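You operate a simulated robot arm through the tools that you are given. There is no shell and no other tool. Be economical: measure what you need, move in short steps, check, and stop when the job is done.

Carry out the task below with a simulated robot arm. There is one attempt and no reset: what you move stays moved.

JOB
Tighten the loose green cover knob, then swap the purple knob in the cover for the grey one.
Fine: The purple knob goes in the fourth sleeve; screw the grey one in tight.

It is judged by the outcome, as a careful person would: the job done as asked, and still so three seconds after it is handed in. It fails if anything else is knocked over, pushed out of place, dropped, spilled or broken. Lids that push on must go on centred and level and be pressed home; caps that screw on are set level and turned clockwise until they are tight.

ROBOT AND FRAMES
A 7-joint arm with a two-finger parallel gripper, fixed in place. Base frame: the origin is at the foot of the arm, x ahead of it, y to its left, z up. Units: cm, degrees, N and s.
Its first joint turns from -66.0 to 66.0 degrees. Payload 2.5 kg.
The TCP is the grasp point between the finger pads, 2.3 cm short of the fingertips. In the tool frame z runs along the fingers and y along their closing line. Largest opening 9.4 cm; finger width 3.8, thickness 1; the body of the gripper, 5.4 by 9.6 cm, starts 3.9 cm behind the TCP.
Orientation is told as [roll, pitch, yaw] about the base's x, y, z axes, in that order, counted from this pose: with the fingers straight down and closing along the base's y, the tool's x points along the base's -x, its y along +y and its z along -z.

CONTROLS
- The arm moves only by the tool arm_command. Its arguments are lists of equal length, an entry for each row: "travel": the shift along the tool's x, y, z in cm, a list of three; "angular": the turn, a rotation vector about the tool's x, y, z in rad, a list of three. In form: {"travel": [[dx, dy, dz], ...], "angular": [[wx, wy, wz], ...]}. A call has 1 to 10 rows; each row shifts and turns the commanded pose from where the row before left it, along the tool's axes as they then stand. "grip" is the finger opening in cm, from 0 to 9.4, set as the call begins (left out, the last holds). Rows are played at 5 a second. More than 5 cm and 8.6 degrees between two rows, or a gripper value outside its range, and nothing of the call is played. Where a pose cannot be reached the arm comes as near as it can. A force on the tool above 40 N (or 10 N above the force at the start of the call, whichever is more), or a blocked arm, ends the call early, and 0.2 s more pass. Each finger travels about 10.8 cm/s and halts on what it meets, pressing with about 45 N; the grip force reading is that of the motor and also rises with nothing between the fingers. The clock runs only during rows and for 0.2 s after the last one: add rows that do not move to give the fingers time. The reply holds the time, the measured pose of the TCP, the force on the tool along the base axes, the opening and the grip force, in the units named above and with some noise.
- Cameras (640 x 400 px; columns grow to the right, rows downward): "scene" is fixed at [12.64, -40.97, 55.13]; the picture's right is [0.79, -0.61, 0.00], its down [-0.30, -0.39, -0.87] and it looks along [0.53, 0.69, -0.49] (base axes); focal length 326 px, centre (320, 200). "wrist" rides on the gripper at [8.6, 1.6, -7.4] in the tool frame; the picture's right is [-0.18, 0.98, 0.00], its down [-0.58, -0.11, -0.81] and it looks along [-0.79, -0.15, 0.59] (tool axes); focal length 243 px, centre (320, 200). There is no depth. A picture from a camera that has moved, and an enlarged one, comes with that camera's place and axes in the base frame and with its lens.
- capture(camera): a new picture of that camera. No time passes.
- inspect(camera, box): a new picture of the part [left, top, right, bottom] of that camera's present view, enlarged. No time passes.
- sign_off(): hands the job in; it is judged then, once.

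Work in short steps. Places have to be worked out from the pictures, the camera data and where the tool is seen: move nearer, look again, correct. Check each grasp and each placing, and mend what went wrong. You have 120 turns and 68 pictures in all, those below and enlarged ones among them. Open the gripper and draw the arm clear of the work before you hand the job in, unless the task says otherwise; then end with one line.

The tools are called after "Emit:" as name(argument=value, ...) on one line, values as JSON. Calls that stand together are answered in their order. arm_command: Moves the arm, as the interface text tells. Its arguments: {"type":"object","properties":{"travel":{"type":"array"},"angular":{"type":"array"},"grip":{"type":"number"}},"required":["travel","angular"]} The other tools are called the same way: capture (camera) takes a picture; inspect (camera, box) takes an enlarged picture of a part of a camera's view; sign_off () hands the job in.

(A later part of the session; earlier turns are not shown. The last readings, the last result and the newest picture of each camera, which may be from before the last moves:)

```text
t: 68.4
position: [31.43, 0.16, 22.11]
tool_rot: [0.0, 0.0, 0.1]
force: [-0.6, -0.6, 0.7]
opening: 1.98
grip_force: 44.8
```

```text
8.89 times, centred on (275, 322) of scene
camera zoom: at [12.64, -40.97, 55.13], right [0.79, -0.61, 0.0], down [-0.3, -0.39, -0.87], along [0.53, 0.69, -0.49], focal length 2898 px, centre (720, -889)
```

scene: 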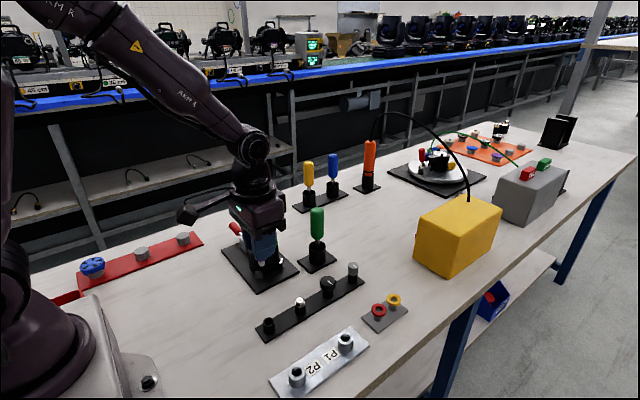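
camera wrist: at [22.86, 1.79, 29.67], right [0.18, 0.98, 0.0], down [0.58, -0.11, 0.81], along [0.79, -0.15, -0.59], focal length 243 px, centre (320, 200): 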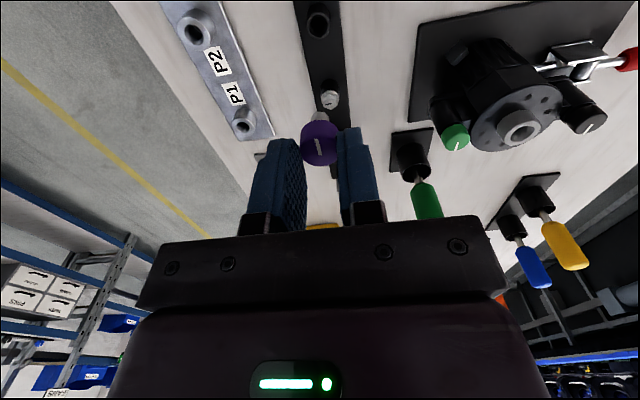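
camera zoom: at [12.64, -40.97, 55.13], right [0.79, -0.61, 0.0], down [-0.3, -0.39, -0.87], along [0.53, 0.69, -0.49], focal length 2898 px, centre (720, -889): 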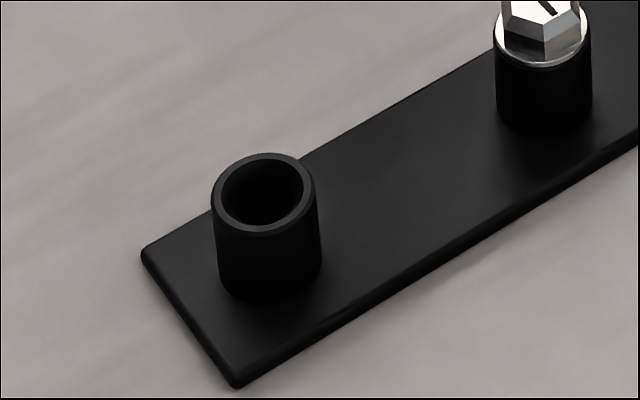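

Sleeve rim centre ≈ (31.4, 0.0, 2.85), bore ≈1.8 cm versus a ~1.1 cm stem. Descend to just above it.

Emit:
arm_command(travel=[[0.03, -0.15, 3], [0, 0, 3], [0, 0, 3], [0, 0, 3], [0, 0, 2], [0, 0, 0], [0, 0, 0]], angular=[[0, 0, 0], [0, 0, 0], [0, 0, 0], [0, 0, 0], [0, 0, 0], [0, 0, 0], [0, 0, 0]])

Emit:
inspect(camera="wrist", box=[240, 80, 400, 180])

Emit:
inspect(camera="scene", box=[230, 270, 320, 345])

```text
t: 70.0
position: [31.7, 0.02, 8.24]
tool_rot: [-0.1, 0.0, 0.1]
force: [-0.1, -0.1, 0.5]
opening: 1.99
grip_force: 44.9
```

```text
4.00 times, centred on (320, 130) of wrist
camera zoom: at [23.05, 1.64, 15.65], right [0.18, 0.98, 0.0], down [0.58, -0.11, 0.81], along [0.79, -0.15, -0.59], focal length 970 px, centre (320, 480)
```

zoom: 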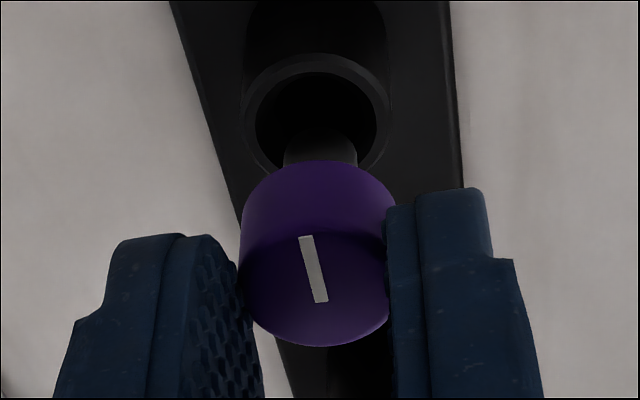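

```text
5.33 times, centred on (275, 308) of scene
camera zoom: at [12.64, -40.97, 55.13], right [0.79, -0.61, 0.0], down [-0.3, -0.39, -0.87], along [0.53, 0.69, -0.49], focal length 1739 px, centre (560, -373)
```

zoom: 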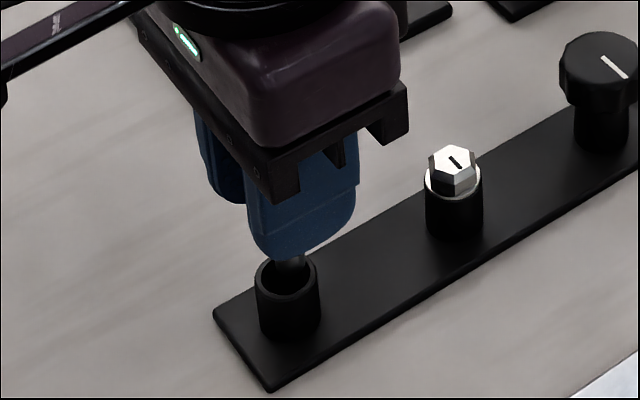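

Reading shows ~0.2 cm too far in +x. Correct and lower the stem into the bore.

Emit:
arm_command(travel=[[0.24, -0.02, 0], [0, 0, 0.5], [0, 0, 0.4], [0, 0, 0.4], [0, 0, 0]], angular=[[0, 0, 0], [0, 0, 0], [0, 0, 0], [0, 0, 0], [0, 0, 0]])

Emit:
inspect(camera="scene", box=[245, 285, 305, 335])

```text
t: 71.2
position: [31.49, -0.05, 6.88]
tool_rot: [0.0, 0.0, 0.0]
force: [0.0, -0.3, 1.0]
opening: 2.0
grip_force: 45.2
```

```text
8.00 times, centred on (275, 310) of scene
camera zoom: at [12.64, -40.97, 55.13], right [0.79, -0.61, 0.0], down [-0.3, -0.39, -0.87], along [0.53, 0.69, -0.49], focal length 2608 px, centre (680, -680)
```

zoom: 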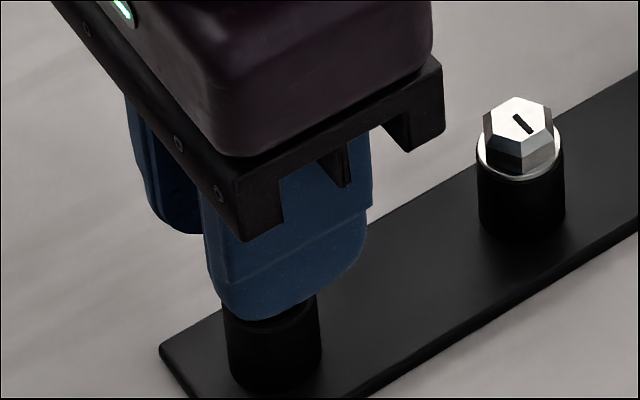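

No contact so far; continue slowly until it seats.

Emit:
arm_command(travel=[[0.05, 0, 0.3], [0, 0, 0.3], [0, 0, 0.3], [0, 0, 0.3], [0, 0, 0.15], [0, 0, 0]], angular=[[0, 0, 0], [0, 0, 0], [0, 0, 0], [0, 0, 0], [0, 0, 0], [0, 0, 0]])

```text
t: 72.6
position: [31.54, 0.01, 5.56]
tool_rot: [0.0, -0.2, 0.0]
force: [3.8, -1.1, 31.9]
opening: 1.97
grip_force: 44.8
```

Firm contact at z 5.56, near the expected seating height. Ease off and look.

Emit:
arm_command(travel=[[0, 0, -0.12], [0, 0, 0]], angular=[[0, 0, 0], [0, 0, 0]])

Emit:
inspect(camera="wrist", box=[240, 80, 400, 180])

```text
t: 73.2
position: [31.43, -0.04, 5.59]
tool_rot: [0.0, -0.2, 0.1]
force: [16.3, 1.6, -6.9]
opening: 2.01
grip_force: 44.9
```

```text
4.00 times, centred on (320, 130) of wrist
camera zoom: at [22.67, 1.61, 13.08], right [0.18, 0.98, 0.0], down [0.58, -0.11, 0.81], along [0.79, -0.15, -0.59], focal length 970 px, centre (320, 480)
```

zoom: 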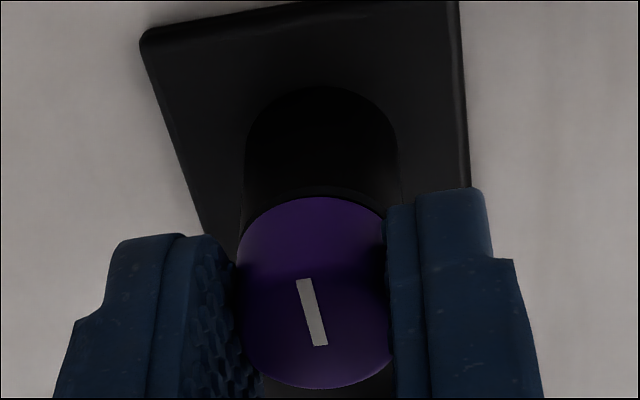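

Knob sits flush on the sleeve. Release and rise.

Emit:
arm_command(travel=[[0, 0, 0.03], [0, 0, 0], [0, 0, 0], [0, 0, -1], [0, 0, -3], [0, 0, -4], [0, 0, -4], [0, 0, 0]], angular=[[0, 0, 0], [0, 0, 0], [0, 0, 0], [0, 0, 0], [0, 0, 0], [0, 0, 0], [0, 0, 0], [0, 0, 0]], grip=4)

Emit:
inspect(camera="scene", box=[240, 240, 380, 340])

```text
t: 75.0
position: [31.21, 0.07, 17.33]
tool_rot: [0.0, 0.1, 0.1]
force: [-1.0, -0.8, -0.2]
opening: 3.98
grip_force: 0.0
```

```text
4.00 times, centred on (310, 290) of scene
camera zoom: at [12.64, -40.97, 55.13], right [0.79, -0.61, 0.0], down [-0.3, -0.39, -0.87], along [0.53, 0.69, -0.49], focal length 1304 px, centre (360, -160)
```

zoom: 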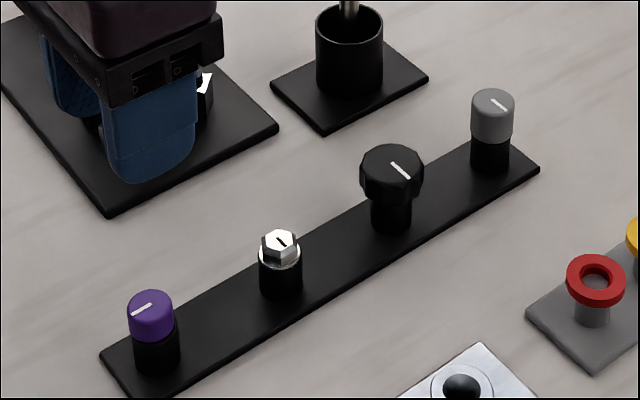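

Purple is in; check closely whether it sits level.

Emit:
inspect(camera="scene", box=[255, 300, 303, 340])

```text
10.00 times, centred on (279, 320) of scene
camera zoom: at [12.64, -40.97, 55.13], right [0.79, -0.61, 0.0], down [-0.3, -0.39, -0.87], along [0.53, 0.69, -0.49], focal length 3260 px, centre (730, -1000)
```

zoom: 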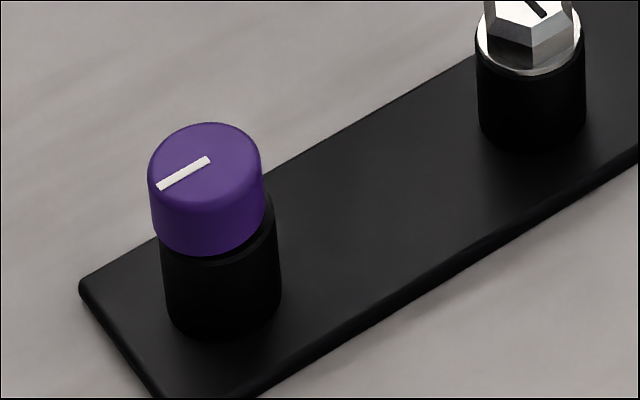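

Purple sits level on its sleeve. Next, move above the grey knob at the far end.

Emit:
arm_command(travel=[[-4.3, 0, 0], [-4.3, 0, 0], [-4.3, 0, 0], [-4.3, 0, 0], [-4.3, 0, 0], [0, 0, 0], [0, 0, 0]], angular=[[0, 0, 0], [0, 0, 0], [0, 0, 0], [0, 0, 0], [0, 0, 0], [0, 0, 0], [0, 0, 0]])

Emit:
inspect(camera="wrist", box=[240, 20, 400, 120])

Emit:
inspect(camera="scene", box=[320, 250, 380, 300])

```text
t: 76.6
position: [52.93, -0.06, 17.45]
tool_rot: [-0.1, -0.1, 0.2]
force: [-0.2, -0.7, -0.1]
opening: 4.01
grip_force: 0.1
```

```text
4.00 times, centred on (320, 70) of wrist
camera zoom: at [44.2, 1.61, 25.0], right [0.18, 0.98, 0.0], down [0.58, -0.11, 0.81], along [0.79, -0.15, -0.59], focal length 970 px, centre (320, 720)
```

zoom: 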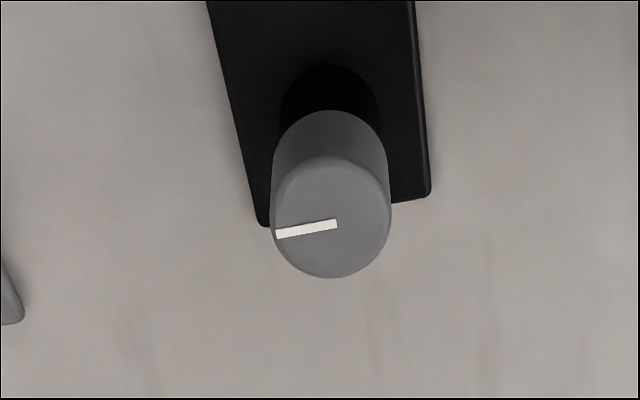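

```text
8.00 times, centred on (350, 275) of scene
camera zoom: at [12.64, -40.97, 55.13], right [0.79, -0.61, 0.0], down [-0.3, -0.39, -0.87], along [0.53, 0.69, -0.49], focal length 2608 px, centre (80, -400)
```

zoom: 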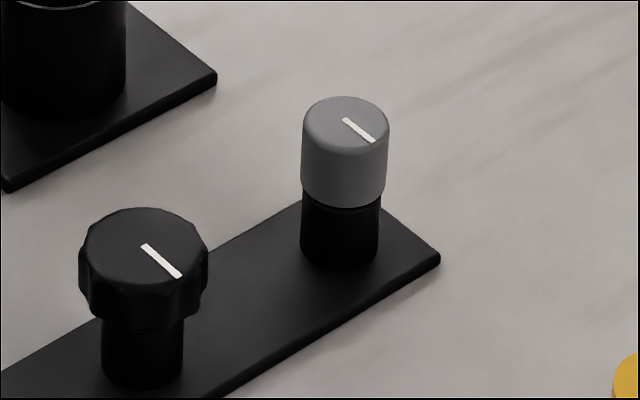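

Grey axis ≈ (53.72, 0.04), top 5.45, bottom ≈ 3.1, diameter 2.36. Descend to above it and re-read the pose.

Emit:
arm_command(travel=[[-0.78, 0.1, 3], [0, 0, 3], [0, 0, 2.5], [0, 0, 0], [0, 0, 0]], angular=[[0, 0, 0], [0, 0, 0], [0, 0, 0], [0, 0, 0], [0, 0, 0]])

Emit:
inspect(camera="wrist", box=[240, 80, 400, 200])

```text
t: 77.8
position: [53.7, 0.1, 9.21]
tool_rot: [0.0, 0.0, 0.0]
force: [0.3, 0.0, 0.4]
opening: 4.03
grip_force: 0.0
```

```text
3.33 times, centred on (320, 140) of wrist
camera zoom: at [44.94, 1.68, 16.62], right [0.18, 0.98, 0.0], down [0.58, -0.11, 0.81], along [0.79, -0.15, -0.59], focal length 809 px, centre (320, 400)
```

zoom: 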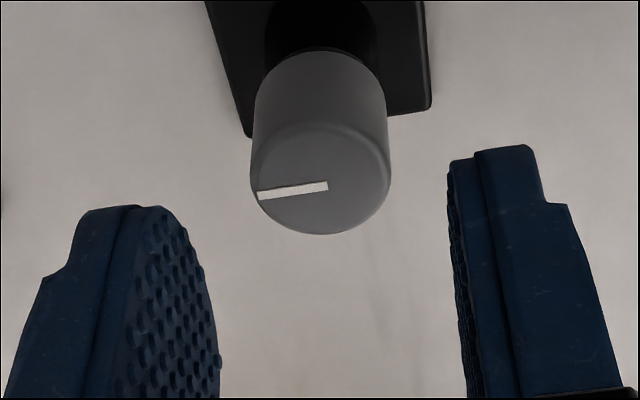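

Centred (column 320). Descend to grasp height and close.

Emit:
arm_command(travel=[[0, 0, 1.5], [0, 0, 1.2], [0, 0, 0.85], [0, 0, 0]], angular=[[0, 0, 0], [0, 0, 0], [0, 0, 0], [0, 0, 0]])

Emit:
arm_command(travel=[[0, 0, 0], [0, 0, 0], [0, 0, 0], [0, 0, 0]], angular=[[0, 0, 0], [0, 0, 0], [0, 0, 0], [0, 0, 0]], grip=1.4)

```text
t: 78.8
position: [53.6, 0.05, 5.59]
tool_rot: [0.0, 0.0, 0.2]
force: [1.5, 0.2, -0.8]
opening: 4.0
grip_force: 0.1
```

```text
t: 79.8
position: [53.68, -0.05, 5.53]
tool_rot: [-0.1, 0.0, -0.1]
force: [0.6, -6.8, -0.6]
opening: 2.27
grip_force: 45.6
```

Gripped at 2.27 cm. Lift gently.

Emit:
arm_command(travel=[[0, 0, -0.3], [0, 0, -0.5], [0, 0, -1], [0, 0, -2], [0, 0, -4], [0, 0, -4], [0, 0, -4], [0, 0, 0]], angular=[[0, 0, 0], [0, 0, 0], [0, 0, 0], [0, 0, 0], [0, 0, 0], [0, 0, 0], [0, 0, 0], [0, 0, 0]])

Emit:
inspect(camera="scene", box=[280, 180, 400, 300])

Emit:
inspect(camera="wrist", box=[240, 80, 400, 200])

```text
t: 81.6
position: [53.42, 0.25, 21.43]
tool_rot: [0.0, 0.0, 0.1]
force: [0.3, 0.0, 0.0]
opening: 2.3
grip_force: 45.2
```

```text
3.33 times, centred on (340, 240) of scene
camera zoom: at [12.64, -40.97, 55.13], right [0.79, -0.61, 0.0], down [-0.3, -0.39, -0.87], along [0.53, 0.69, -0.49], focal length 1087 px, centre (253, 67)
```

zoom: 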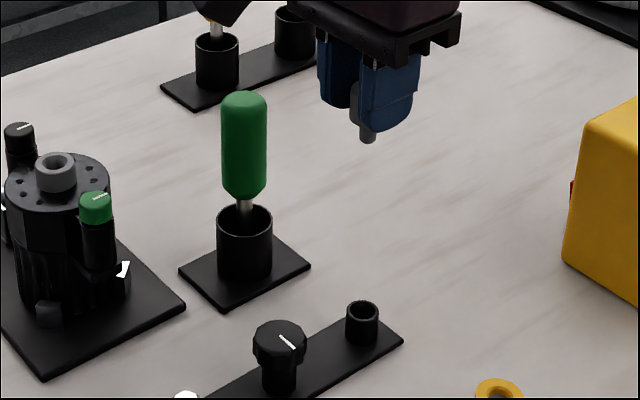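

```text
3.33 times, centred on (320, 140) of wrist
camera zoom: at [44.65, 1.88, 28.88], right [0.18, 0.98, 0.0], down [0.58, -0.11, 0.81], along [0.79, -0.15, -0.59], focal length 809 px, centre (320, 400)
```

zoom: 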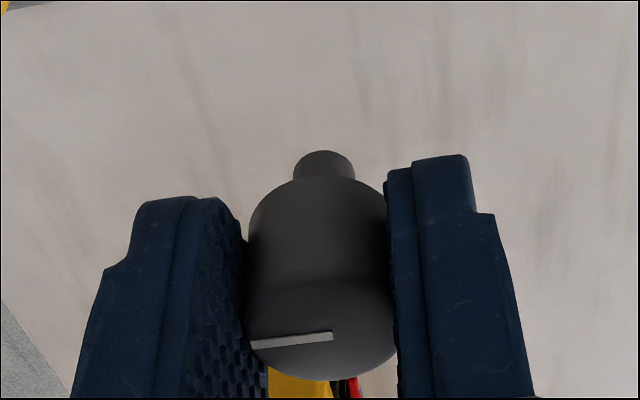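

Grey is held straight with stem below. Raise, travel around the green screwdriver to above the cover, then wind counter-clockwise to ≈+165°.

Emit:
arm_command(travel=[[0, 0, -3], [4.5, 0, 0], [4.5, 0, 0], [4.48, 0, 0], [0, 4.2, 0], [0, 4.2, 0], [0, 4.2, 0], [0, 4.18, 0], [0, 0, 0], [0, 0, 0]], angular=[[0, 0, 0], [0, 0, 0], [0, 0, 0], [0, 0, 0], [0, 0, 0], [0, 0, 0], [0, 0, 0], [0, 0, 0], [0, 0, 0], [0, 0, 0]])

Emit:
arm_command(travel=[[0, 0, 0], [0, 0, 0], [0, 0, 0], [0, 0, 0], [0, 0, 0], [0, 0, 0], [0, 0, 0], [0, 0, 0], [0, 0, 0], [0, 0, 0]], angular=[[0, 0, -0.144], [0, 0, -0.144], [0, 0, -0.144], [0, 0, -0.144], [0, 0, -0.144], [0, 0, -0.144], [0, 0, -0.144], [0, 0, -0.144], [0, 0, -0.144], [0, 0, -0.144]])

Emit:
arm_command(travel=[[0, 0, 0], [0, 0, 0], [0, 0, 0], [0, 0, 0], [0, 0, 0], [0, 0, 0], [0, 0, 0], [0, 0, 0], [0, 0, 0], [0, 0, 0]], angular=[[0, 0, -0.144], [0, 0, -0.144], [0, 0, -0.144], [0, 0, -0.144], [0, 0, -0.144], [0, 0, -0.144], [0, 0, -0.144], [0, 0, -0.144], [0, 0, -0.144], [0, 0, 0]])

Emit:
capture(camera="wrist")

```text
t: 83.8
position: [40.02, 16.98, 24.48]
tool_rot: [0.0, 0.0, 0.1]
force: [0.3, 0.4, 0.6]
opening: 2.16
grip_force: 43.9
```

```text
t: 86.0
position: [40.06, 16.82, 24.32]
tool_rot: [0.0, 0.0, 82.7]
force: [-0.9, 1.1, -0.3]
opening: 2.15
grip_force: 44.8
```

```text
t: 88.2
position: [40.04, 16.77, 24.29]
tool_rot: [0.0, 0.0, 156.9]
force: [-0.1, -0.3, 0.6]
opening: 2.17
grip_force: 45.1
```

```text
23 pictures are left
camera wrist: at [47.37, 11.95, 31.83], right [-0.55, -0.83, 0.0], down [-0.49, 0.33, 0.81], along [-0.67, 0.45, -0.59], focal length 243 px, centre (320, 200)
```

wrist: 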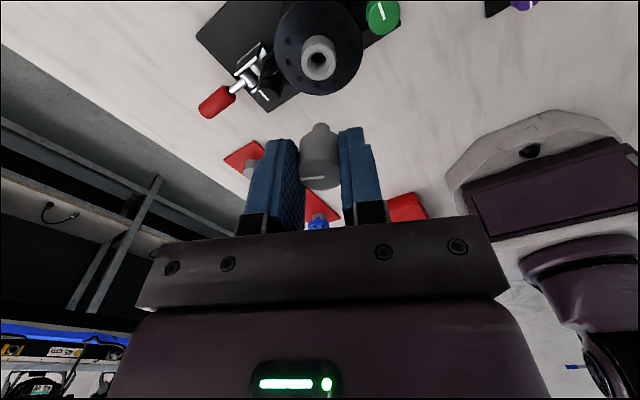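

The opening reading shrank from 2.3 to 2.16, so check that the grey knob hasn't shifted or tilted in the grip.

Emit:
inspect(camera="wrist", box=[240, 20, 400, 200])

Emit:
inspect(camera="scene", box=[210, 140, 310, 260])

```text
2.22 times, centred on (320, 110) of wrist
camera zoom: at [47.37, 11.95, 31.83], right [-0.55, -0.83, 0.0], down [-0.49, 0.33, 0.81], along [-0.67, 0.45, -0.59], focal length 539 px, centre (320, 400)
```

zoom: 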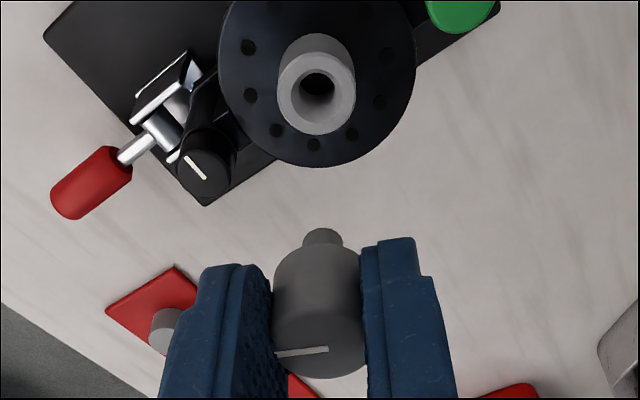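

```text
3.33 times, centred on (260, 200) of scene
camera zoom: at [12.64, -40.97, 55.13], right [0.79, -0.61, 0.0], down [-0.3, -0.39, -0.87], along [0.53, 0.69, -0.49], focal length 1087 px, centre (520, 200)
```

zoom: 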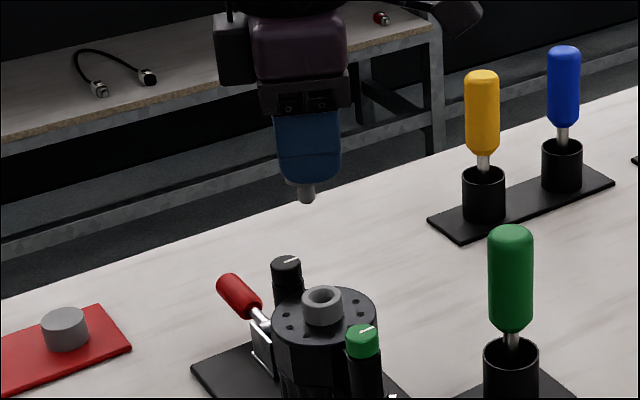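

Emit:
inspect(camera="scene", box=[280, 165, 320, 205])

Emit:
inspect(camera="scene", box=[235, 165, 275, 205])

```text
10.00 times, centred on (300, 185) of scene
camera zoom: at [12.64, -40.97, 55.13], right [0.79, -0.61, 0.0], down [-0.3, -0.39, -0.87], along [0.53, 0.69, -0.49], focal length 3260 px, centre (520, 350)
```

zoom: 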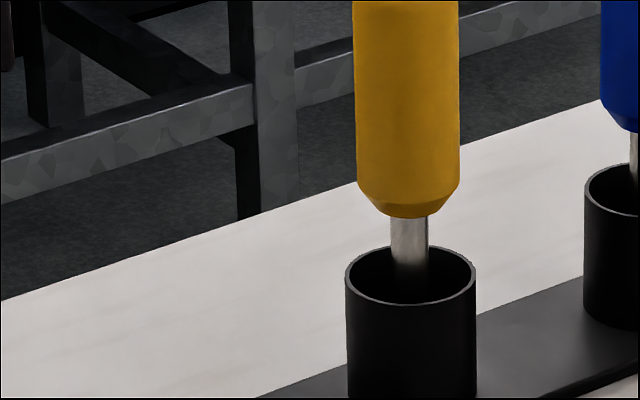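

```text
10.00 times, centred on (255, 185) of scene
camera zoom: at [12.64, -40.97, 55.13], right [0.79, -0.61, 0.0], down [-0.3, -0.39, -0.87], along [0.53, 0.69, -0.49], focal length 3260 px, centre (970, 350)
```

zoom: 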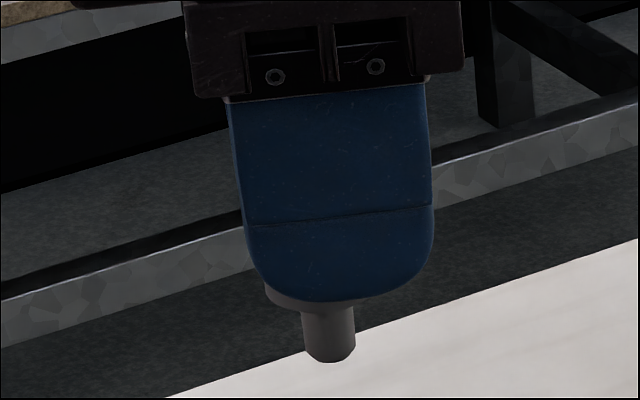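

The grey knob is upright and on-axis within ~0.1 cm, having slid down slightly. Centre over the boss (39.97, 17.03) and descend to just above it.

Emit:
arm_command(travel=[[-0.166, -0.21, 2], [0, 0, 2], [0, 0, 2], [0, 0, 1.3], [0, 0, 0], [0, 0, 0]], angular=[[0, 0, 0], [0, 0, 0], [0, 0, 0], [0, 0, 0], [0, 0, 0], [0, 0, 0]])

Emit:
inspect(camera="scene", box=[235, 195, 285, 245])

Emit:
inspect(camera="wrist", box=[260, 80, 380, 200])

```text
t: 89.6
position: [40.09, 17.09, 17.08]
tool_rot: [0.0, 0.0, 156.7]
force: [0.4, 0.4, -0.4]
opening: 2.13
grip_force: 45.0
```

```text
8.00 times, centred on (260, 220) of scene
camera zoom: at [12.64, -40.97, 55.13], right [0.79, -0.61, 0.0], down [-0.3, -0.39, -0.87], along [0.53, 0.69, -0.49], focal length 2608 px, centre (800, 40)
```

zoom: 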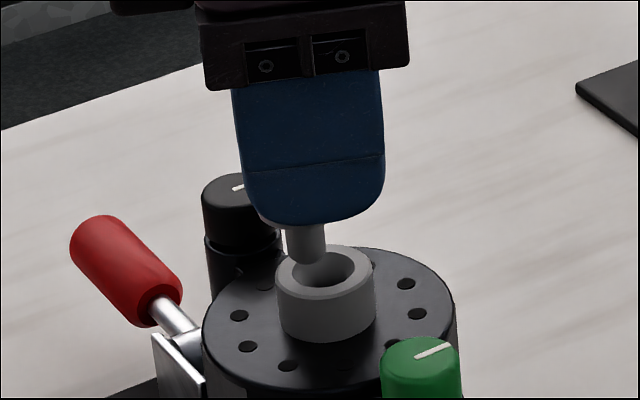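

```text
3.33 times, centred on (320, 140) of wrist
camera zoom: at [47.35, 12.28, 24.58], right [-0.56, -0.83, 0.0], down [-0.49, 0.33, 0.81], along [-0.67, 0.45, -0.59], focal length 809 px, centre (320, 400)
```

zoom: 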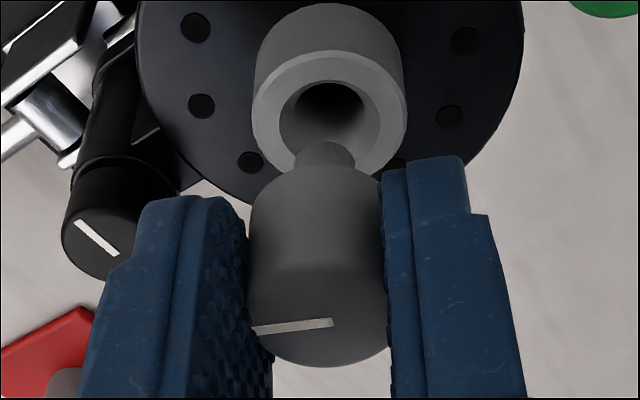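

Comparing both views, the stem must shift about +0.4 in tool x and +0.17 in tool y to sit over the bore. Correct and look again.

Emit:
arm_command(travel=[[0.4, 0.17, 0], [0, 0, 0], [0, 0, 0]], angular=[[0, 0, 0], [0, 0, 0], [0, 0, 0]])

Emit:
inspect(camera="scene", box=[235, 195, 285, 245])

Emit:
inspect(camera="wrist", box=[260, 80, 380, 200])

```text
t: 90.4
position: [40.41, 16.71, 17.16]
tool_rot: [0.0, 0.1, 156.8]
force: [0.2, 0.4, -0.5]
opening: 2.18
grip_force: 44.6
```

```text
8.00 times, centred on (260, 220) of scene
camera zoom: at [12.64, -40.97, 55.13], right [0.79, -0.61, 0.0], down [-0.3, -0.39, -0.87], along [0.53, 0.69, -0.49], focal length 2608 px, centre (800, 40)
```

zoom: 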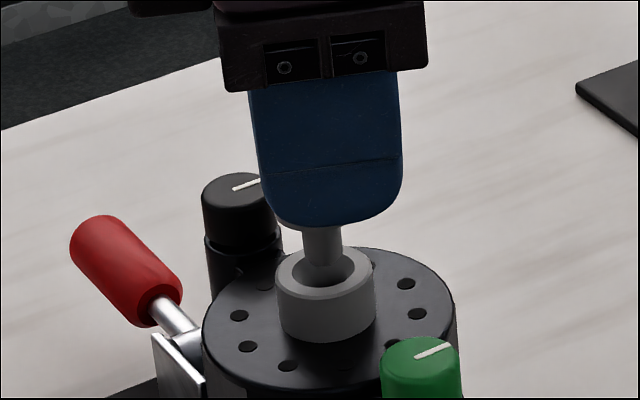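

```text
3.33 times, centred on (320, 140) of wrist
camera zoom: at [47.69, 11.91, 24.58], right [-0.56, -0.83, 0.0], down [-0.49, 0.33, 0.81], along [-0.67, 0.45, -0.59], focal length 809 px, centre (320, 400)
```

zoom: 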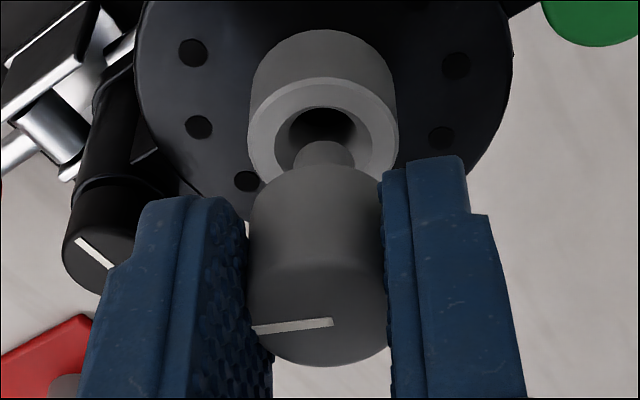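

The stem now lines up with the bore in both views. Lower slowly and watch the force.

Emit:
arm_command(travel=[[0, 0, 0.2], [0, 0, 0.2], [0, 0, 0.2], [0, 0, 0.1], [0, 0, 0]], angular=[[0, 0, 0], [0, 0, 0], [0, 0, 0], [0, 0, 0], [0, 0, 0]])

```text
t: 91.6
position: [40.4, 16.73, 16.25]
tool_rot: [0.0, 0.0, 156.7]
force: [0.1, -0.1, -0.8]
opening: 2.13
grip_force: 44.7
```

Emit:
arm_command(travel=[[0, 0, 0.15], [0, 0, 0.15], [0, 0, 0.1], [0, 0, 0.1], [0, 0, 0.1], [0, 0, 0]], angular=[[0, 0, 0], [0, 0, 0], [0, 0, 0], [0, 0, 0], [0, 0, 0], [0, 0, 0]])

Emit:
inspect(camera="wrist", box=[260, 80, 380, 200])

```text
t: 93.0
position: [40.37, 16.86, 15.76]
tool_rot: [0.1, 0.0, 156.8]
force: [0.3, 0.1, -0.9]
opening: 2.18
grip_force: 44.5
```

```text
3.33 times, centred on (320, 140) of wrist
camera zoom: at [47.63, 11.9, 23.23], right [-0.56, -0.83, 0.0], down [-0.49, 0.33, 0.81], along [-0.67, 0.45, -0.59], focal length 809 px, centre (320, 400)
```

zoom: 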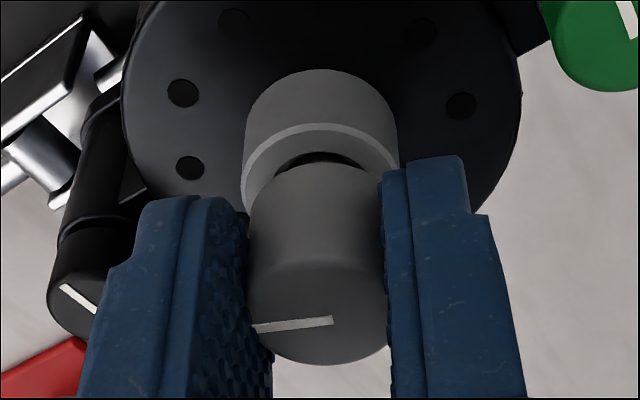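

The stem is in the bore without load. Continue down until it meets the thread.

Emit:
arm_command(travel=[[0, 0, 0.08], [0, 0, 0.08], [0, 0, 0.08], [0, 0, 0.08], [0, 0, 0]], angular=[[0, 0, 0], [0, 0, 0], [0, 0, 0], [0, 0, 0], [0, 0, 0]])

```text
t: 94.2
position: [40.38, 16.95, 15.29]
tool_rot: [0.0, 0.0, 156.8]
force: [-0.5, 0.6, 10.5]
opening: 2.14
grip_force: 45.2
```

Contact at z 15.29 with ~10 N, consistent with thread start. The readings put the bore axis ≈0.35 cm off the TCP in tool −x, so I turn clockwise about that axis, with slow descent.

Emit:
arm_command(travel=[[-0.0025, 0.042, 0.006], [-0.0025, 0.042, 0.006], [-0.0025, 0.042, 0.006], [-0.0025, 0.042, 0.006], [0, 0, 0]], angular=[[0, 0, 0.12], [0, 0, 0.12], [0, 0, 0.12], [0, 0, 0.12], [0, 0, 0]])

```text
t: 95.4
position: [40.29, 16.74, 15.27]
tool_rot: [0.0, 0.0, 129.2]
force: [4.3, 0.4, 4.1]
opening: 2.14
grip_force: 44.6
```

Side loads are small, so that axis estimate is good. Continue.

Emit:
arm_command(travel=[[-0.0025, 0.042, 0.008], [-0.0025, 0.042, 0.008], [-0.0025, 0.042, 0.008], [-0.0025, 0.042, 0.008], [-0.0025, 0.042, 0.008], [-0.0025, 0.042, 0.008], [-0.0025, 0.042, 0.008], [0, 0, 0]], angular=[[0, 0, 0.12], [0, 0, 0.12], [0, 0, 0.12], [0, 0, 0.12], [0, 0, 0.12], [0, 0, 0.12], [0, 0, 0.12], [0, 0, 0]])

Emit:
inspect(camera="wrist", box=[260, 80, 380, 200])

```text
t: 97.2
position: [40.03, 16.55, 15.26]
tool_rot: [0.0, 0.1, 81.0]
force: [-0.4, 1.5, 1.7]
opening: 2.17
grip_force: 45.2
```

```text
3.33 times, centred on (320, 140) of wrist
camera zoom: at [36.95, 8.29, 22.79], right [-0.94, 0.34, 0.0], down [0.2, 0.56, 0.81], along [0.27, 0.76, -0.59], focal length 809 px, centre (320, 400)
```

zoom: 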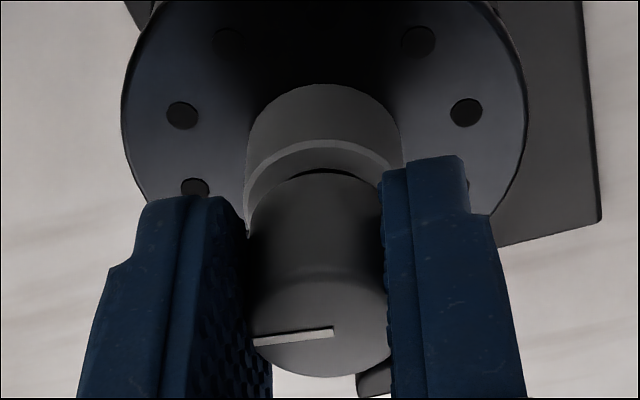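

The knob turns with the fingers. Continue clockwise with a slight downward follow.

Emit:
arm_command(travel=[[-0.0025, 0.042, 0.02], [-0.0025, 0.042, 0.01], [-0.0025, 0.042, 0.01], [-0.0025, 0.042, 0.01], [-0.0025, 0.042, 0.01], [-0.0025, 0.042, 0.01], [-0.0025, 0.042, 0.01], [-0.0025, 0.042, 0.01], [0, 0, 0]], angular=[[0, 0, 0.12], [0, 0, 0.12], [0, 0, 0.12], [0, 0, 0.12], [0, 0, 0.12], [0, 0, 0.12], [0, 0, 0.12], [0, 0, 0.12], [0, 0, 0]])

Emit:
arm_command(travel=[[-0.0025, 0.042, 0.01], [-0.0025, 0.042, 0.01], [-0.0025, 0.042, 0.01], [-0.0025, 0.042, 0.01], [-0.0025, 0.042, 0.01], [-0.0025, 0.042, 0.01], [-0.0025, 0.042, 0.01], [-0.0025, 0.042, 0.01], [0, 0, 0]], angular=[[0, 0, 0.12], [0, 0, 0.12], [0, 0, 0.12], [0, 0, 0.12], [0, 0, 0.12], [0, 0, 0.12], [0, 0, 0.12], [0, 0, 0.12], [0, 0, 0]])

```text
t: 99.2
position: [39.74, 16.87, 15.22]
tool_rot: [0.0, 0.0, 26.0]
force: [-12.0, 0.3, 11.9]
opening: 2.1
grip_force: 45.2
```

```text
t: 101.2
position: [39.76, 17.12, 15.13]
tool_rot: [0.0, -0.1, -29.2]
force: [-1.1, 4.5, 7.6]
opening: 2.17
grip_force: 45.0
```

Emit:
arm_command(travel=[[-0.0025, 0.042, 0.005], [-0.0025, 0.042, 0.008], [-0.0025, 0.042, 0.008], [-0.0025, 0.042, 0.008], [-0.0025, 0.042, 0.008], [-0.0025, 0.042, 0.008], [-0.0025, 0.042, 0.008], [-0.0025, 0.042, 0.008], [0, 0, 0]], angular=[[0, 0, 0.12], [0, 0, 0.12], [0, 0, 0.12], [0, 0, 0.12], [0, 0, 0.12], [0, 0, 0.12], [0, 0, 0.12], [0, 0, 0.12], [0, 0, 0]])

Emit:
inspect(camera="wrist", box=[260, 80, 380, 200])

```text
t: 103.2
position: [40.05, 17.24, 15.11]
tool_rot: [-0.1, 0.0, -84.1]
force: [2.7, 2.6, 7.1]
opening: 2.19
grip_force: 45.2
```

```text
3.33 times, centred on (320, 140) of wrist
camera zoom: at [40.61, 26.06, 22.59], right [1.0, -0.08, 0.0], down [-0.05, -0.59, 0.81], along [-0.07, -0.8, -0.59], focal length 809 px, centre (320, 400)
```

zoom: 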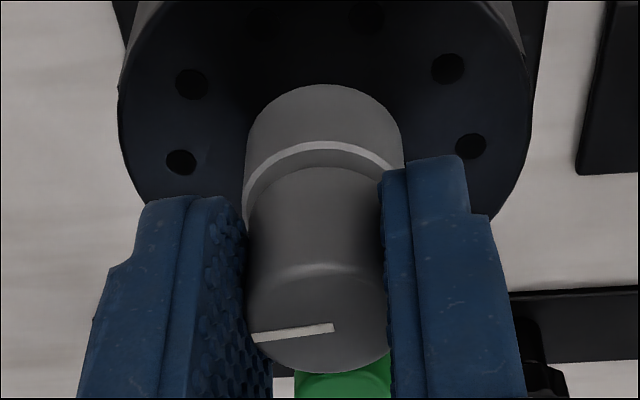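

The gap above the boss has nearly closed. Continue.

Emit:
arm_command(travel=[[-0.0025, 0.042, 0.005], [-0.0025, 0.042, 0.008], [-0.0025, 0.042, 0.008], [-0.0025, 0.042, 0.008], [-0.0025, 0.042, 0.008], [-0.0025, 0.042, 0.008], [-0.0025, 0.042, 0.008], [-0.0025, 0.042, 0.008], [0, 0, 0]], angular=[[0, 0, 0.12], [0, 0, 0.12], [0, 0, 0.12], [0, 0, 0.12], [0, 0, 0.12], [0, 0, 0.12], [0, 0, 0.12], [0, 0, 0.12], [0, 0, 0]])

Emit:
arm_command(travel=[[-0.0025, 0.042, 0.008], [-0.0025, 0.042, 0.008], [-0.0025, 0.042, 0.008], [-0.0025, 0.042, 0.008], [-0.0025, 0.042, 0.008], [0, 0, 0]], angular=[[0, 0, 0.12], [0, 0, 0.12], [0, 0, 0.12], [0, 0, 0.12], [0, 0, 0.12], [0, 0, 0]])

Emit:
inspect(camera="wrist", box=[260, 80, 380, 200])

```text
t: 105.2
position: [40.19, 17.06, 15.06]
tool_rot: [0.0, 0.0, -139.0]
force: [-5.7, 3.0, 17.6]
opening: 1.95
grip_force: 45.1
```

```text
t: 106.6
position: [40.34, 16.91, 14.88]
tool_rot: [-0.1, 0.1, -173.6]
force: [-6.2, 8.5, 24.5]
opening: 1.98
grip_force: 44.8
```

```text
3.33 times, centred on (320, 140) of wrist
camera zoom: at [49.09, 16.36, 22.44], right [-0.07, -1.0, 0.0], down [-0.59, 0.04, 0.81], along [-0.8, 0.06, -0.59], focal length 809 px, centre (320, 400)
```

zoom: 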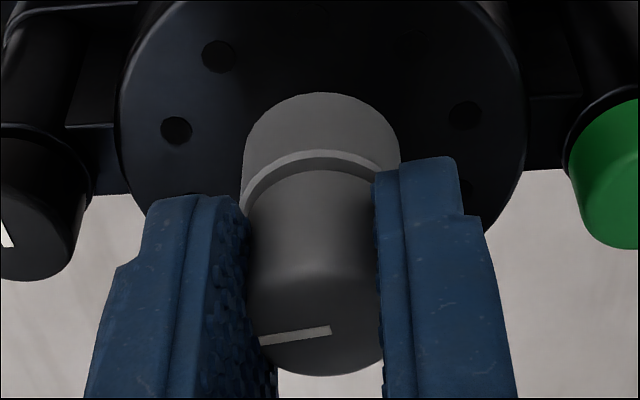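

Push is now 24 N, so I stop feeding down; turn the remaining wrist travel with a slight lift.

Emit:
arm_command(travel=[[-0.002, 0.035, -0.06], [-0.002, 0.035, 0], [-0.002, 0.035, 0], [-0.002, 0.035, 0], [0, 0, 0]], angular=[[0, 0, 0.1], [0, 0, 0.1], [0, 0, 0.1], [0, 0, 0.1], [0, 0, 0]])

```text
t: 107.5
position: [40.48, 16.94, 15.05]
tool_rot: [-0.7, -0.4, 168.4]
force: [-5.3, 3.3, 10.0]
opening: 2.08
grip_force: 44.8
out of reach, approached as far as the arm can: row 4
stopped in row 4: the force on the tool passed its limit (the readings are from after the stop); the commanded pose is now the measured one
```

Wrist limit. Open, lift clear, and unwind to about yaw 0 for a centred re-grip.

Emit:
arm_command(travel=[[0, 0, 0], [0, 0, 0], [0, 0, -1], [0, 0, -1.5], [0, 0, -1.5], [0, 0, 0], [0, 0, 0], [0, 0, 0], [0, 0, 0], [0, 0, 0]], angular=[[0, 0, 0], [0, 0, 0], [0, 0, 0], [0, 0, 0], [0, 0, 0], [0, 0, -0.148], [0, 0, -0.148], [0, 0, -0.148], [0, 0, -0.148], [0, 0, -0.148]], grip=4.4)

Emit:
arm_command(travel=[[0, 0, 0], [0, 0, 0], [0, 0, 0], [0, 0, 0], [0, 0, 0], [0, 0, 0], [0, 0, 0], [0, 0, 0], [0, 0, 0], [0, 0, 0]], angular=[[0, 0, -0.148], [0, 0, -0.148], [0, 0, -0.148], [0, 0, -0.148], [0, 0, -0.148], [0, 0, -0.148], [0, 0, -0.148], [0, 0, -0.148], [0, 0, -0.148], [0, 0, -0.148]])

Emit:
arm_command(travel=[[0, 0, 0], [0, 0, 0], [0, 0, 0], [0, 0, 0], [0, 0, 0], [0, 0, 0], [0, 0, 0], [0, 0, 0], [0, 0, 0], [0, 0, 0]], angular=[[0, 0, -0.148], [0, 0, -0.148], [0, 0, -0.148], [0, 0, -0.148], [0, 0, -0.148], [0, 0, -0.148], [0, 0, -0.148], [0, 0, -0.148], [0, 0, 0], [0, 0, 0]])

Emit:
inspect(camera="wrist", box=[240, 60, 400, 200])

Emit:
inspect(camera="scene", box=[235, 195, 295, 255])

```text
t: 109.7
position: [40.99, 15.74, 18.48]
tool_rot: [-0.8, 0.1, -149.0]
force: [0.3, 1.2, 0.2]
opening: 4.41
grip_force: 0.1
out of reach, approached as far as the arm can: row 3, 4, 5
```

```text
t: 111.9
position: [40.98, 15.78, 18.54]
tool_rot: [0.0, 0.8, -64.2]
force: [-1.2, 0.1, -0.3]
opening: 4.39
grip_force: 0.0
```

```text
t: 114.1
position: [40.97, 15.82, 18.58]
tool_rot: [0.9, 0.3, 3.5]
force: [-0.2, -0.4, 0.0]
opening: 4.4
grip_force: 0.0
```

```text
2.86 times, centred on (320, 130) of wrist
camera zoom: at [32.24, 16.77, 26.06], right [0.12, 0.99, 0.01], down [0.59, -0.08, 0.8], along [0.8, -0.09, -0.6], focal length 693 px, centre (320, 400)
```

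zoom: 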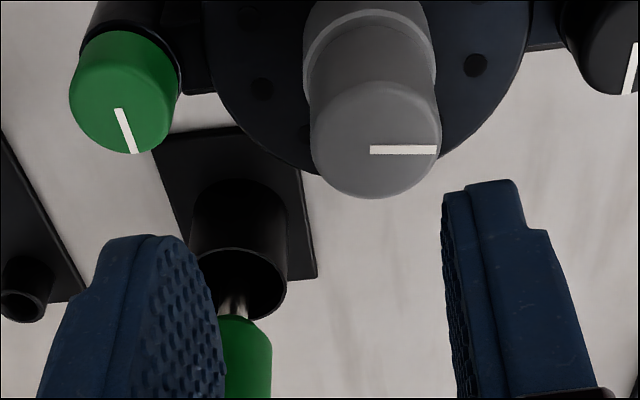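

```text
6.67 times, centred on (265, 225) of scene
camera zoom: at [12.64, -40.97, 55.13], right [0.79, -0.61, 0.0], down [-0.3, -0.39, -0.87], along [0.53, 0.69, -0.49], focal length 2174 px, centre (687, 33)
```

zoom: 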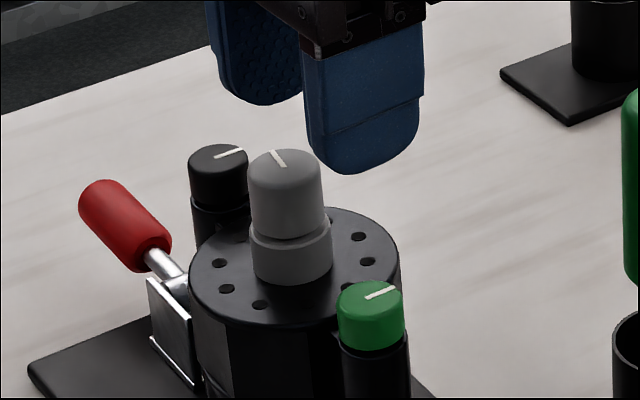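

Grey's mark is about 90° short of the direction the tight knobs show. Level the tool, recentre, and check before descending.

Emit:
arm_command(travel=[[0.945, 1.27, 0], [0, 0, 0], [0, 0, 0], [0, 0, 0]], angular=[[0.0157, -0.0052, 0], [0, 0, -0.1], [0, 0, 0], [0, 0, 0]])

```text
t: 115.1
position: [39.86, 16.9, 18.56]
tool_rot: [-0.2, -0.1, 9.1]
force: [0.0, 0.1, -0.2]
opening: 4.38
grip_force: 0.0
```

Small correction and descend to z≈14.75.

Emit:
arm_command(travel=[[-0.11, 0.11, 1.2], [0, 0, 1.2], [0, 0, 1], [0, 0, 0.4], [0, 0, 0]], angular=[[0, 0, 0], [0, 0, 0], [0, 0, 0], [0, 0, 0], [0, 0, 0]])

Emit:
inspect(camera="wrist", box=[240, 80, 400, 200])

```text
t: 116.3
position: [40.17, 17.11, 14.8]
tool_rot: [-0.2, 0.0, 9.1]
force: [0.7, 0.4, 0.2]
opening: 4.37
grip_force: 0.0
```

```text
3.33 times, centred on (320, 140) of wrist
camera zoom: at [31.23, 17.43, 22.25], right [0.03, 1.0, 0.0], down [0.59, -0.01, 0.81], along [0.81, -0.02, -0.59], focal length 809 px, centre (320, 400)
```

zoom: 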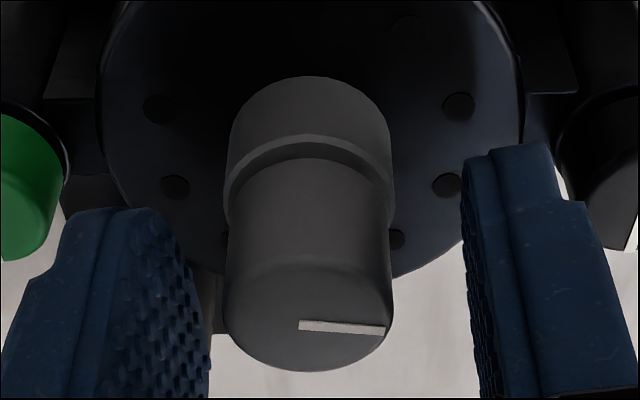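

Knob is ~0.15 cm to the left; shift and close.

Emit:
arm_command(travel=[[0.12, -0.14, 0], [0, 0, 0]], angular=[[0, 0, 0], [0, 0, 0]])

Emit:
arm_command(travel=[[0, 0, 0], [0, 0, 0], [0, 0, 0], [0, 0, 0]], angular=[[0, 0, 0], [0, 0, 0], [0, 0, 0], [0, 0, 0]], grip=1.3)

```text
t: 116.9
position: [39.99, 17.05, 14.81]
tool_rot: [-0.2, 0.0, 9.1]
force: [-0.5, 0.4, 0.7]
opening: 4.43
grip_force: 0.0
```

```text
t: 117.9
position: [39.84, 17.06, 14.83]
tool_rot: [-0.1, 0.0, 9.2]
force: [-0.5, -1.1, 0.8]
opening: 2.34
grip_force: 44.8
```

Centred grip at 2.34 cm. Turn clockwise.

Emit:
arm_command(travel=[[0, 0, 0], [0, 0, 0.005], [0, 0, 0.005], [0, 0, 0.005], [0, 0, 0.005], [0, 0, 0.005], [0, 0, 0.005], [0, 0, 0.005], [0, 0, 0]], angular=[[0, 0, 0.12], [0, 0, 0.12], [0, 0, 0.12], [0, 0, 0.12], [0, 0, 0.12], [0, 0, 0.12], [0, 0, 0.12], [0, 0, 0.12], [0, 0, 0]])

Emit:
arm_command(travel=[[0, 0, 0.005], [0, 0, 0.005], [0, 0, 0.005], [0, 0, 0.005], [0, 0, 0.005], [0, 0, 0.005], [0, 0, 0.005], [0, 0, 0]], angular=[[0, 0, 0.12], [0, 0, 0.12], [0, 0, 0.12], [0, 0, 0.12], [0, 0, 0.12], [0, 0, 0.12], [0, 0, 0.12], [0, 0, 0]])

Emit:
inspect(camera="wrist", box=[240, 80, 400, 200])

```text
t: 119.9
position: [39.9, 16.97, 14.62]
tool_rot: [0.0, -0.1, -46.0]
force: [2.9, 7.0, 0.5]
opening: 2.29
grip_force: 44.8
```

```text
t: 121.7
position: [40.03, 16.86, 14.54]
tool_rot: [0.1, -0.2, -94.2]
force: [10.6, 2.6, 1.9]
opening: 2.33
grip_force: 45.0
```

```text
3.33 times, centred on (320, 140) of wrist
camera zoom: at [42.15, 25.48, 22.12], right [0.97, -0.26, 0.0], down [-0.15, -0.57, 0.81], along [-0.2, -0.78, -0.59], focal length 809 px, centre (320, 400)
```

zoom: 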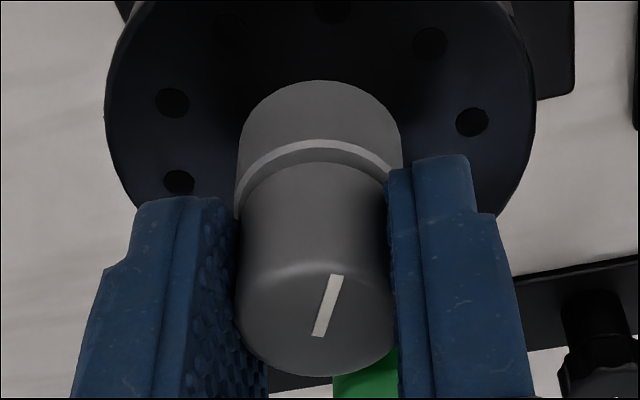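

The mark lagged: the knob turned roughly 25° and then appears to have stopped. Turn further to confirm it's tight, then look.

Emit:
arm_command(travel=[[0, 0, 0.02], [0, 0, 0.01], [0, 0, 0], [0, 0, 0], [0, 0, 0], [0, 0, 0], [0, 0, 0]], angular=[[0, 0, 0.12], [0, 0, 0.12], [0, 0, 0.12], [0, 0, 0.12], [0, 0, 0.12], [0, 0, 0.12], [0, 0, 0]])

Emit:
inspect(camera="wrist", box=[240, 80, 400, 200])

```text
t: 123.3
position: [39.85, 16.85, 14.53]
tool_rot: [0.1, -0.2, -135.5]
force: [4.1, -3.0, 0.4]
opening: 2.35
grip_force: 44.5
```

```text
3.33 times, centred on (320, 140) of wrist
camera zoom: at [47.15, 21.86, 22.0], right [0.56, -0.83, 0.0], down [-0.49, -0.33, 0.81], along [-0.67, -0.45, -0.59], focal length 809 px, centre (320, 400)
```

zoom: 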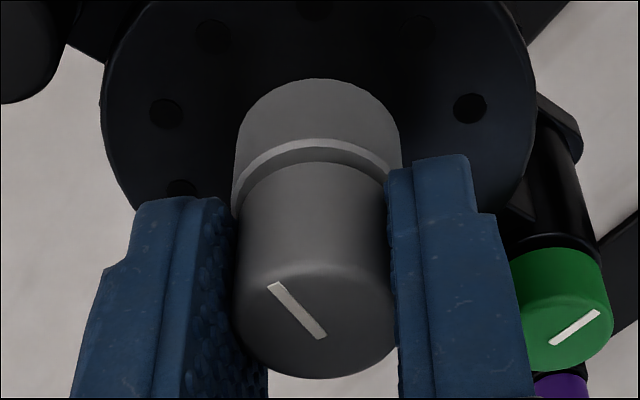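

The mark stays fixed in the world (≈66° from +x) while the fingers slip, so grey is tight. Release, lift, and check from the scene camera.

Emit:
arm_command(travel=[[0, 0, 0], [0, 0, 0], [0, 0, -1], [0, 0, -2], [0, 0, -3], [0, 0, -4], [0, 0, 0]], angular=[[0, 0, 0], [0, 0, 0], [0, 0, 0], [0, 0, 0], [0, 0, 0], [0, 0, 0], [0, 0, 0]], grip=4.4)

Emit:
inspect(camera="scene", box=[240, 205, 290, 250])

```text
t: 124.9
position: [39.9, 16.93, 24.59]
tool_rot: [0.2, -0.1, -135.4]
force: [0.3, -0.4, -0.1]
opening: 4.42
grip_force: 0.0
```

```text
8.89 times, centred on (265, 228) of scene
camera zoom: at [12.64, -40.97, 55.13], right [0.79, -0.61, 0.0], down [-0.3, -0.39, -0.87], along [0.53, 0.69, -0.49], focal length 2898 px, centre (809, -44)
```

zoom: 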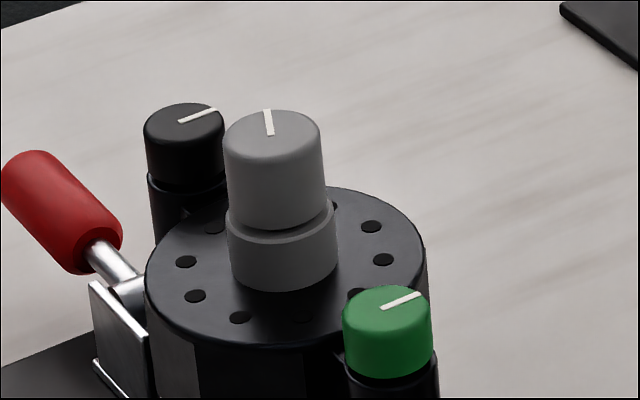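

I want to be sure there's no gap beneath the knob; enlarge further.

Emit:
inspect(camera="scene", box=[254, 215, 272, 240])

```text
16.00 times, centred on (263, 228) of scene
camera zoom: at [12.64, -40.97, 55.13], right [0.79, -0.61, 0.0], down [-0.3, -0.39, -0.87], along [0.53, 0.69, -0.49], focal length 5217 px, centre (1232, -240)
```

zoom: 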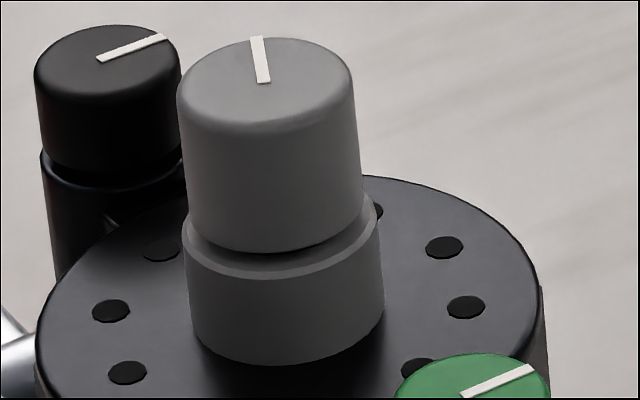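

The ring under the knob resembles the neck seen under the purple before, but for certainty I'll do one more grip-and-turn check. First wind back 70° above it.

Emit:
arm_command(travel=[[0, 0, 0], [0, 0, 0], [0, 0, 0], [0, 0, 0], [0, 0, 0], [0, 0, 0], [0, 0, 0], [0, 0, 0], [0, 0, 3], [0, 0, 0]], angular=[[0, 0, -0.148], [0, 0, -0.148], [0, 0, -0.148], [0, 0, -0.148], [0, 0, -0.148], [0, 0, -0.148], [0, 0, -0.148], [0, 0, -0.148], [0, 0, 0], [0, 0, 0]])

```text
t: 127.1
position: [39.97, 17.02, 21.81]
tool_rot: [0.0, 0.0, -67.4]
force: [-0.1, 0.7, -0.5]
opening: 4.43
grip_force: 0.1
```

Emit:
arm_command(travel=[[0, 0, 2.2], [0, 0, 2.2], [0, 0, 1.6], [0, 0, 0.8], [0, 0, 0.4], [0, 0, 0]], angular=[[0, 0, 0], [0, 0, 0], [0, 0, 0], [0, 0, 0], [0, 0, 0], [0, 0, 0]])

Emit:
arm_command(travel=[[0, 0, 0], [0, 0, 0], [0, 0, 0], [0, 0, 0]], angular=[[0, 0, 0], [0, 0, 0], [0, 0, 0], [0, 0, 0]], grip=1.0)

```text
t: 128.5
position: [40.06, 16.91, 14.5]
tool_rot: [0.0, -0.1, -67.5]
force: [-0.3, 0.0, 0.7]
opening: 4.4
grip_force: 0.2
```

```text
t: 129.5
position: [40.03, 16.93, 14.49]
tool_rot: [-0.1, -0.1, -67.6]
force: [-0.7, -0.6, -0.3]
opening: 2.32
grip_force: 44.8
```

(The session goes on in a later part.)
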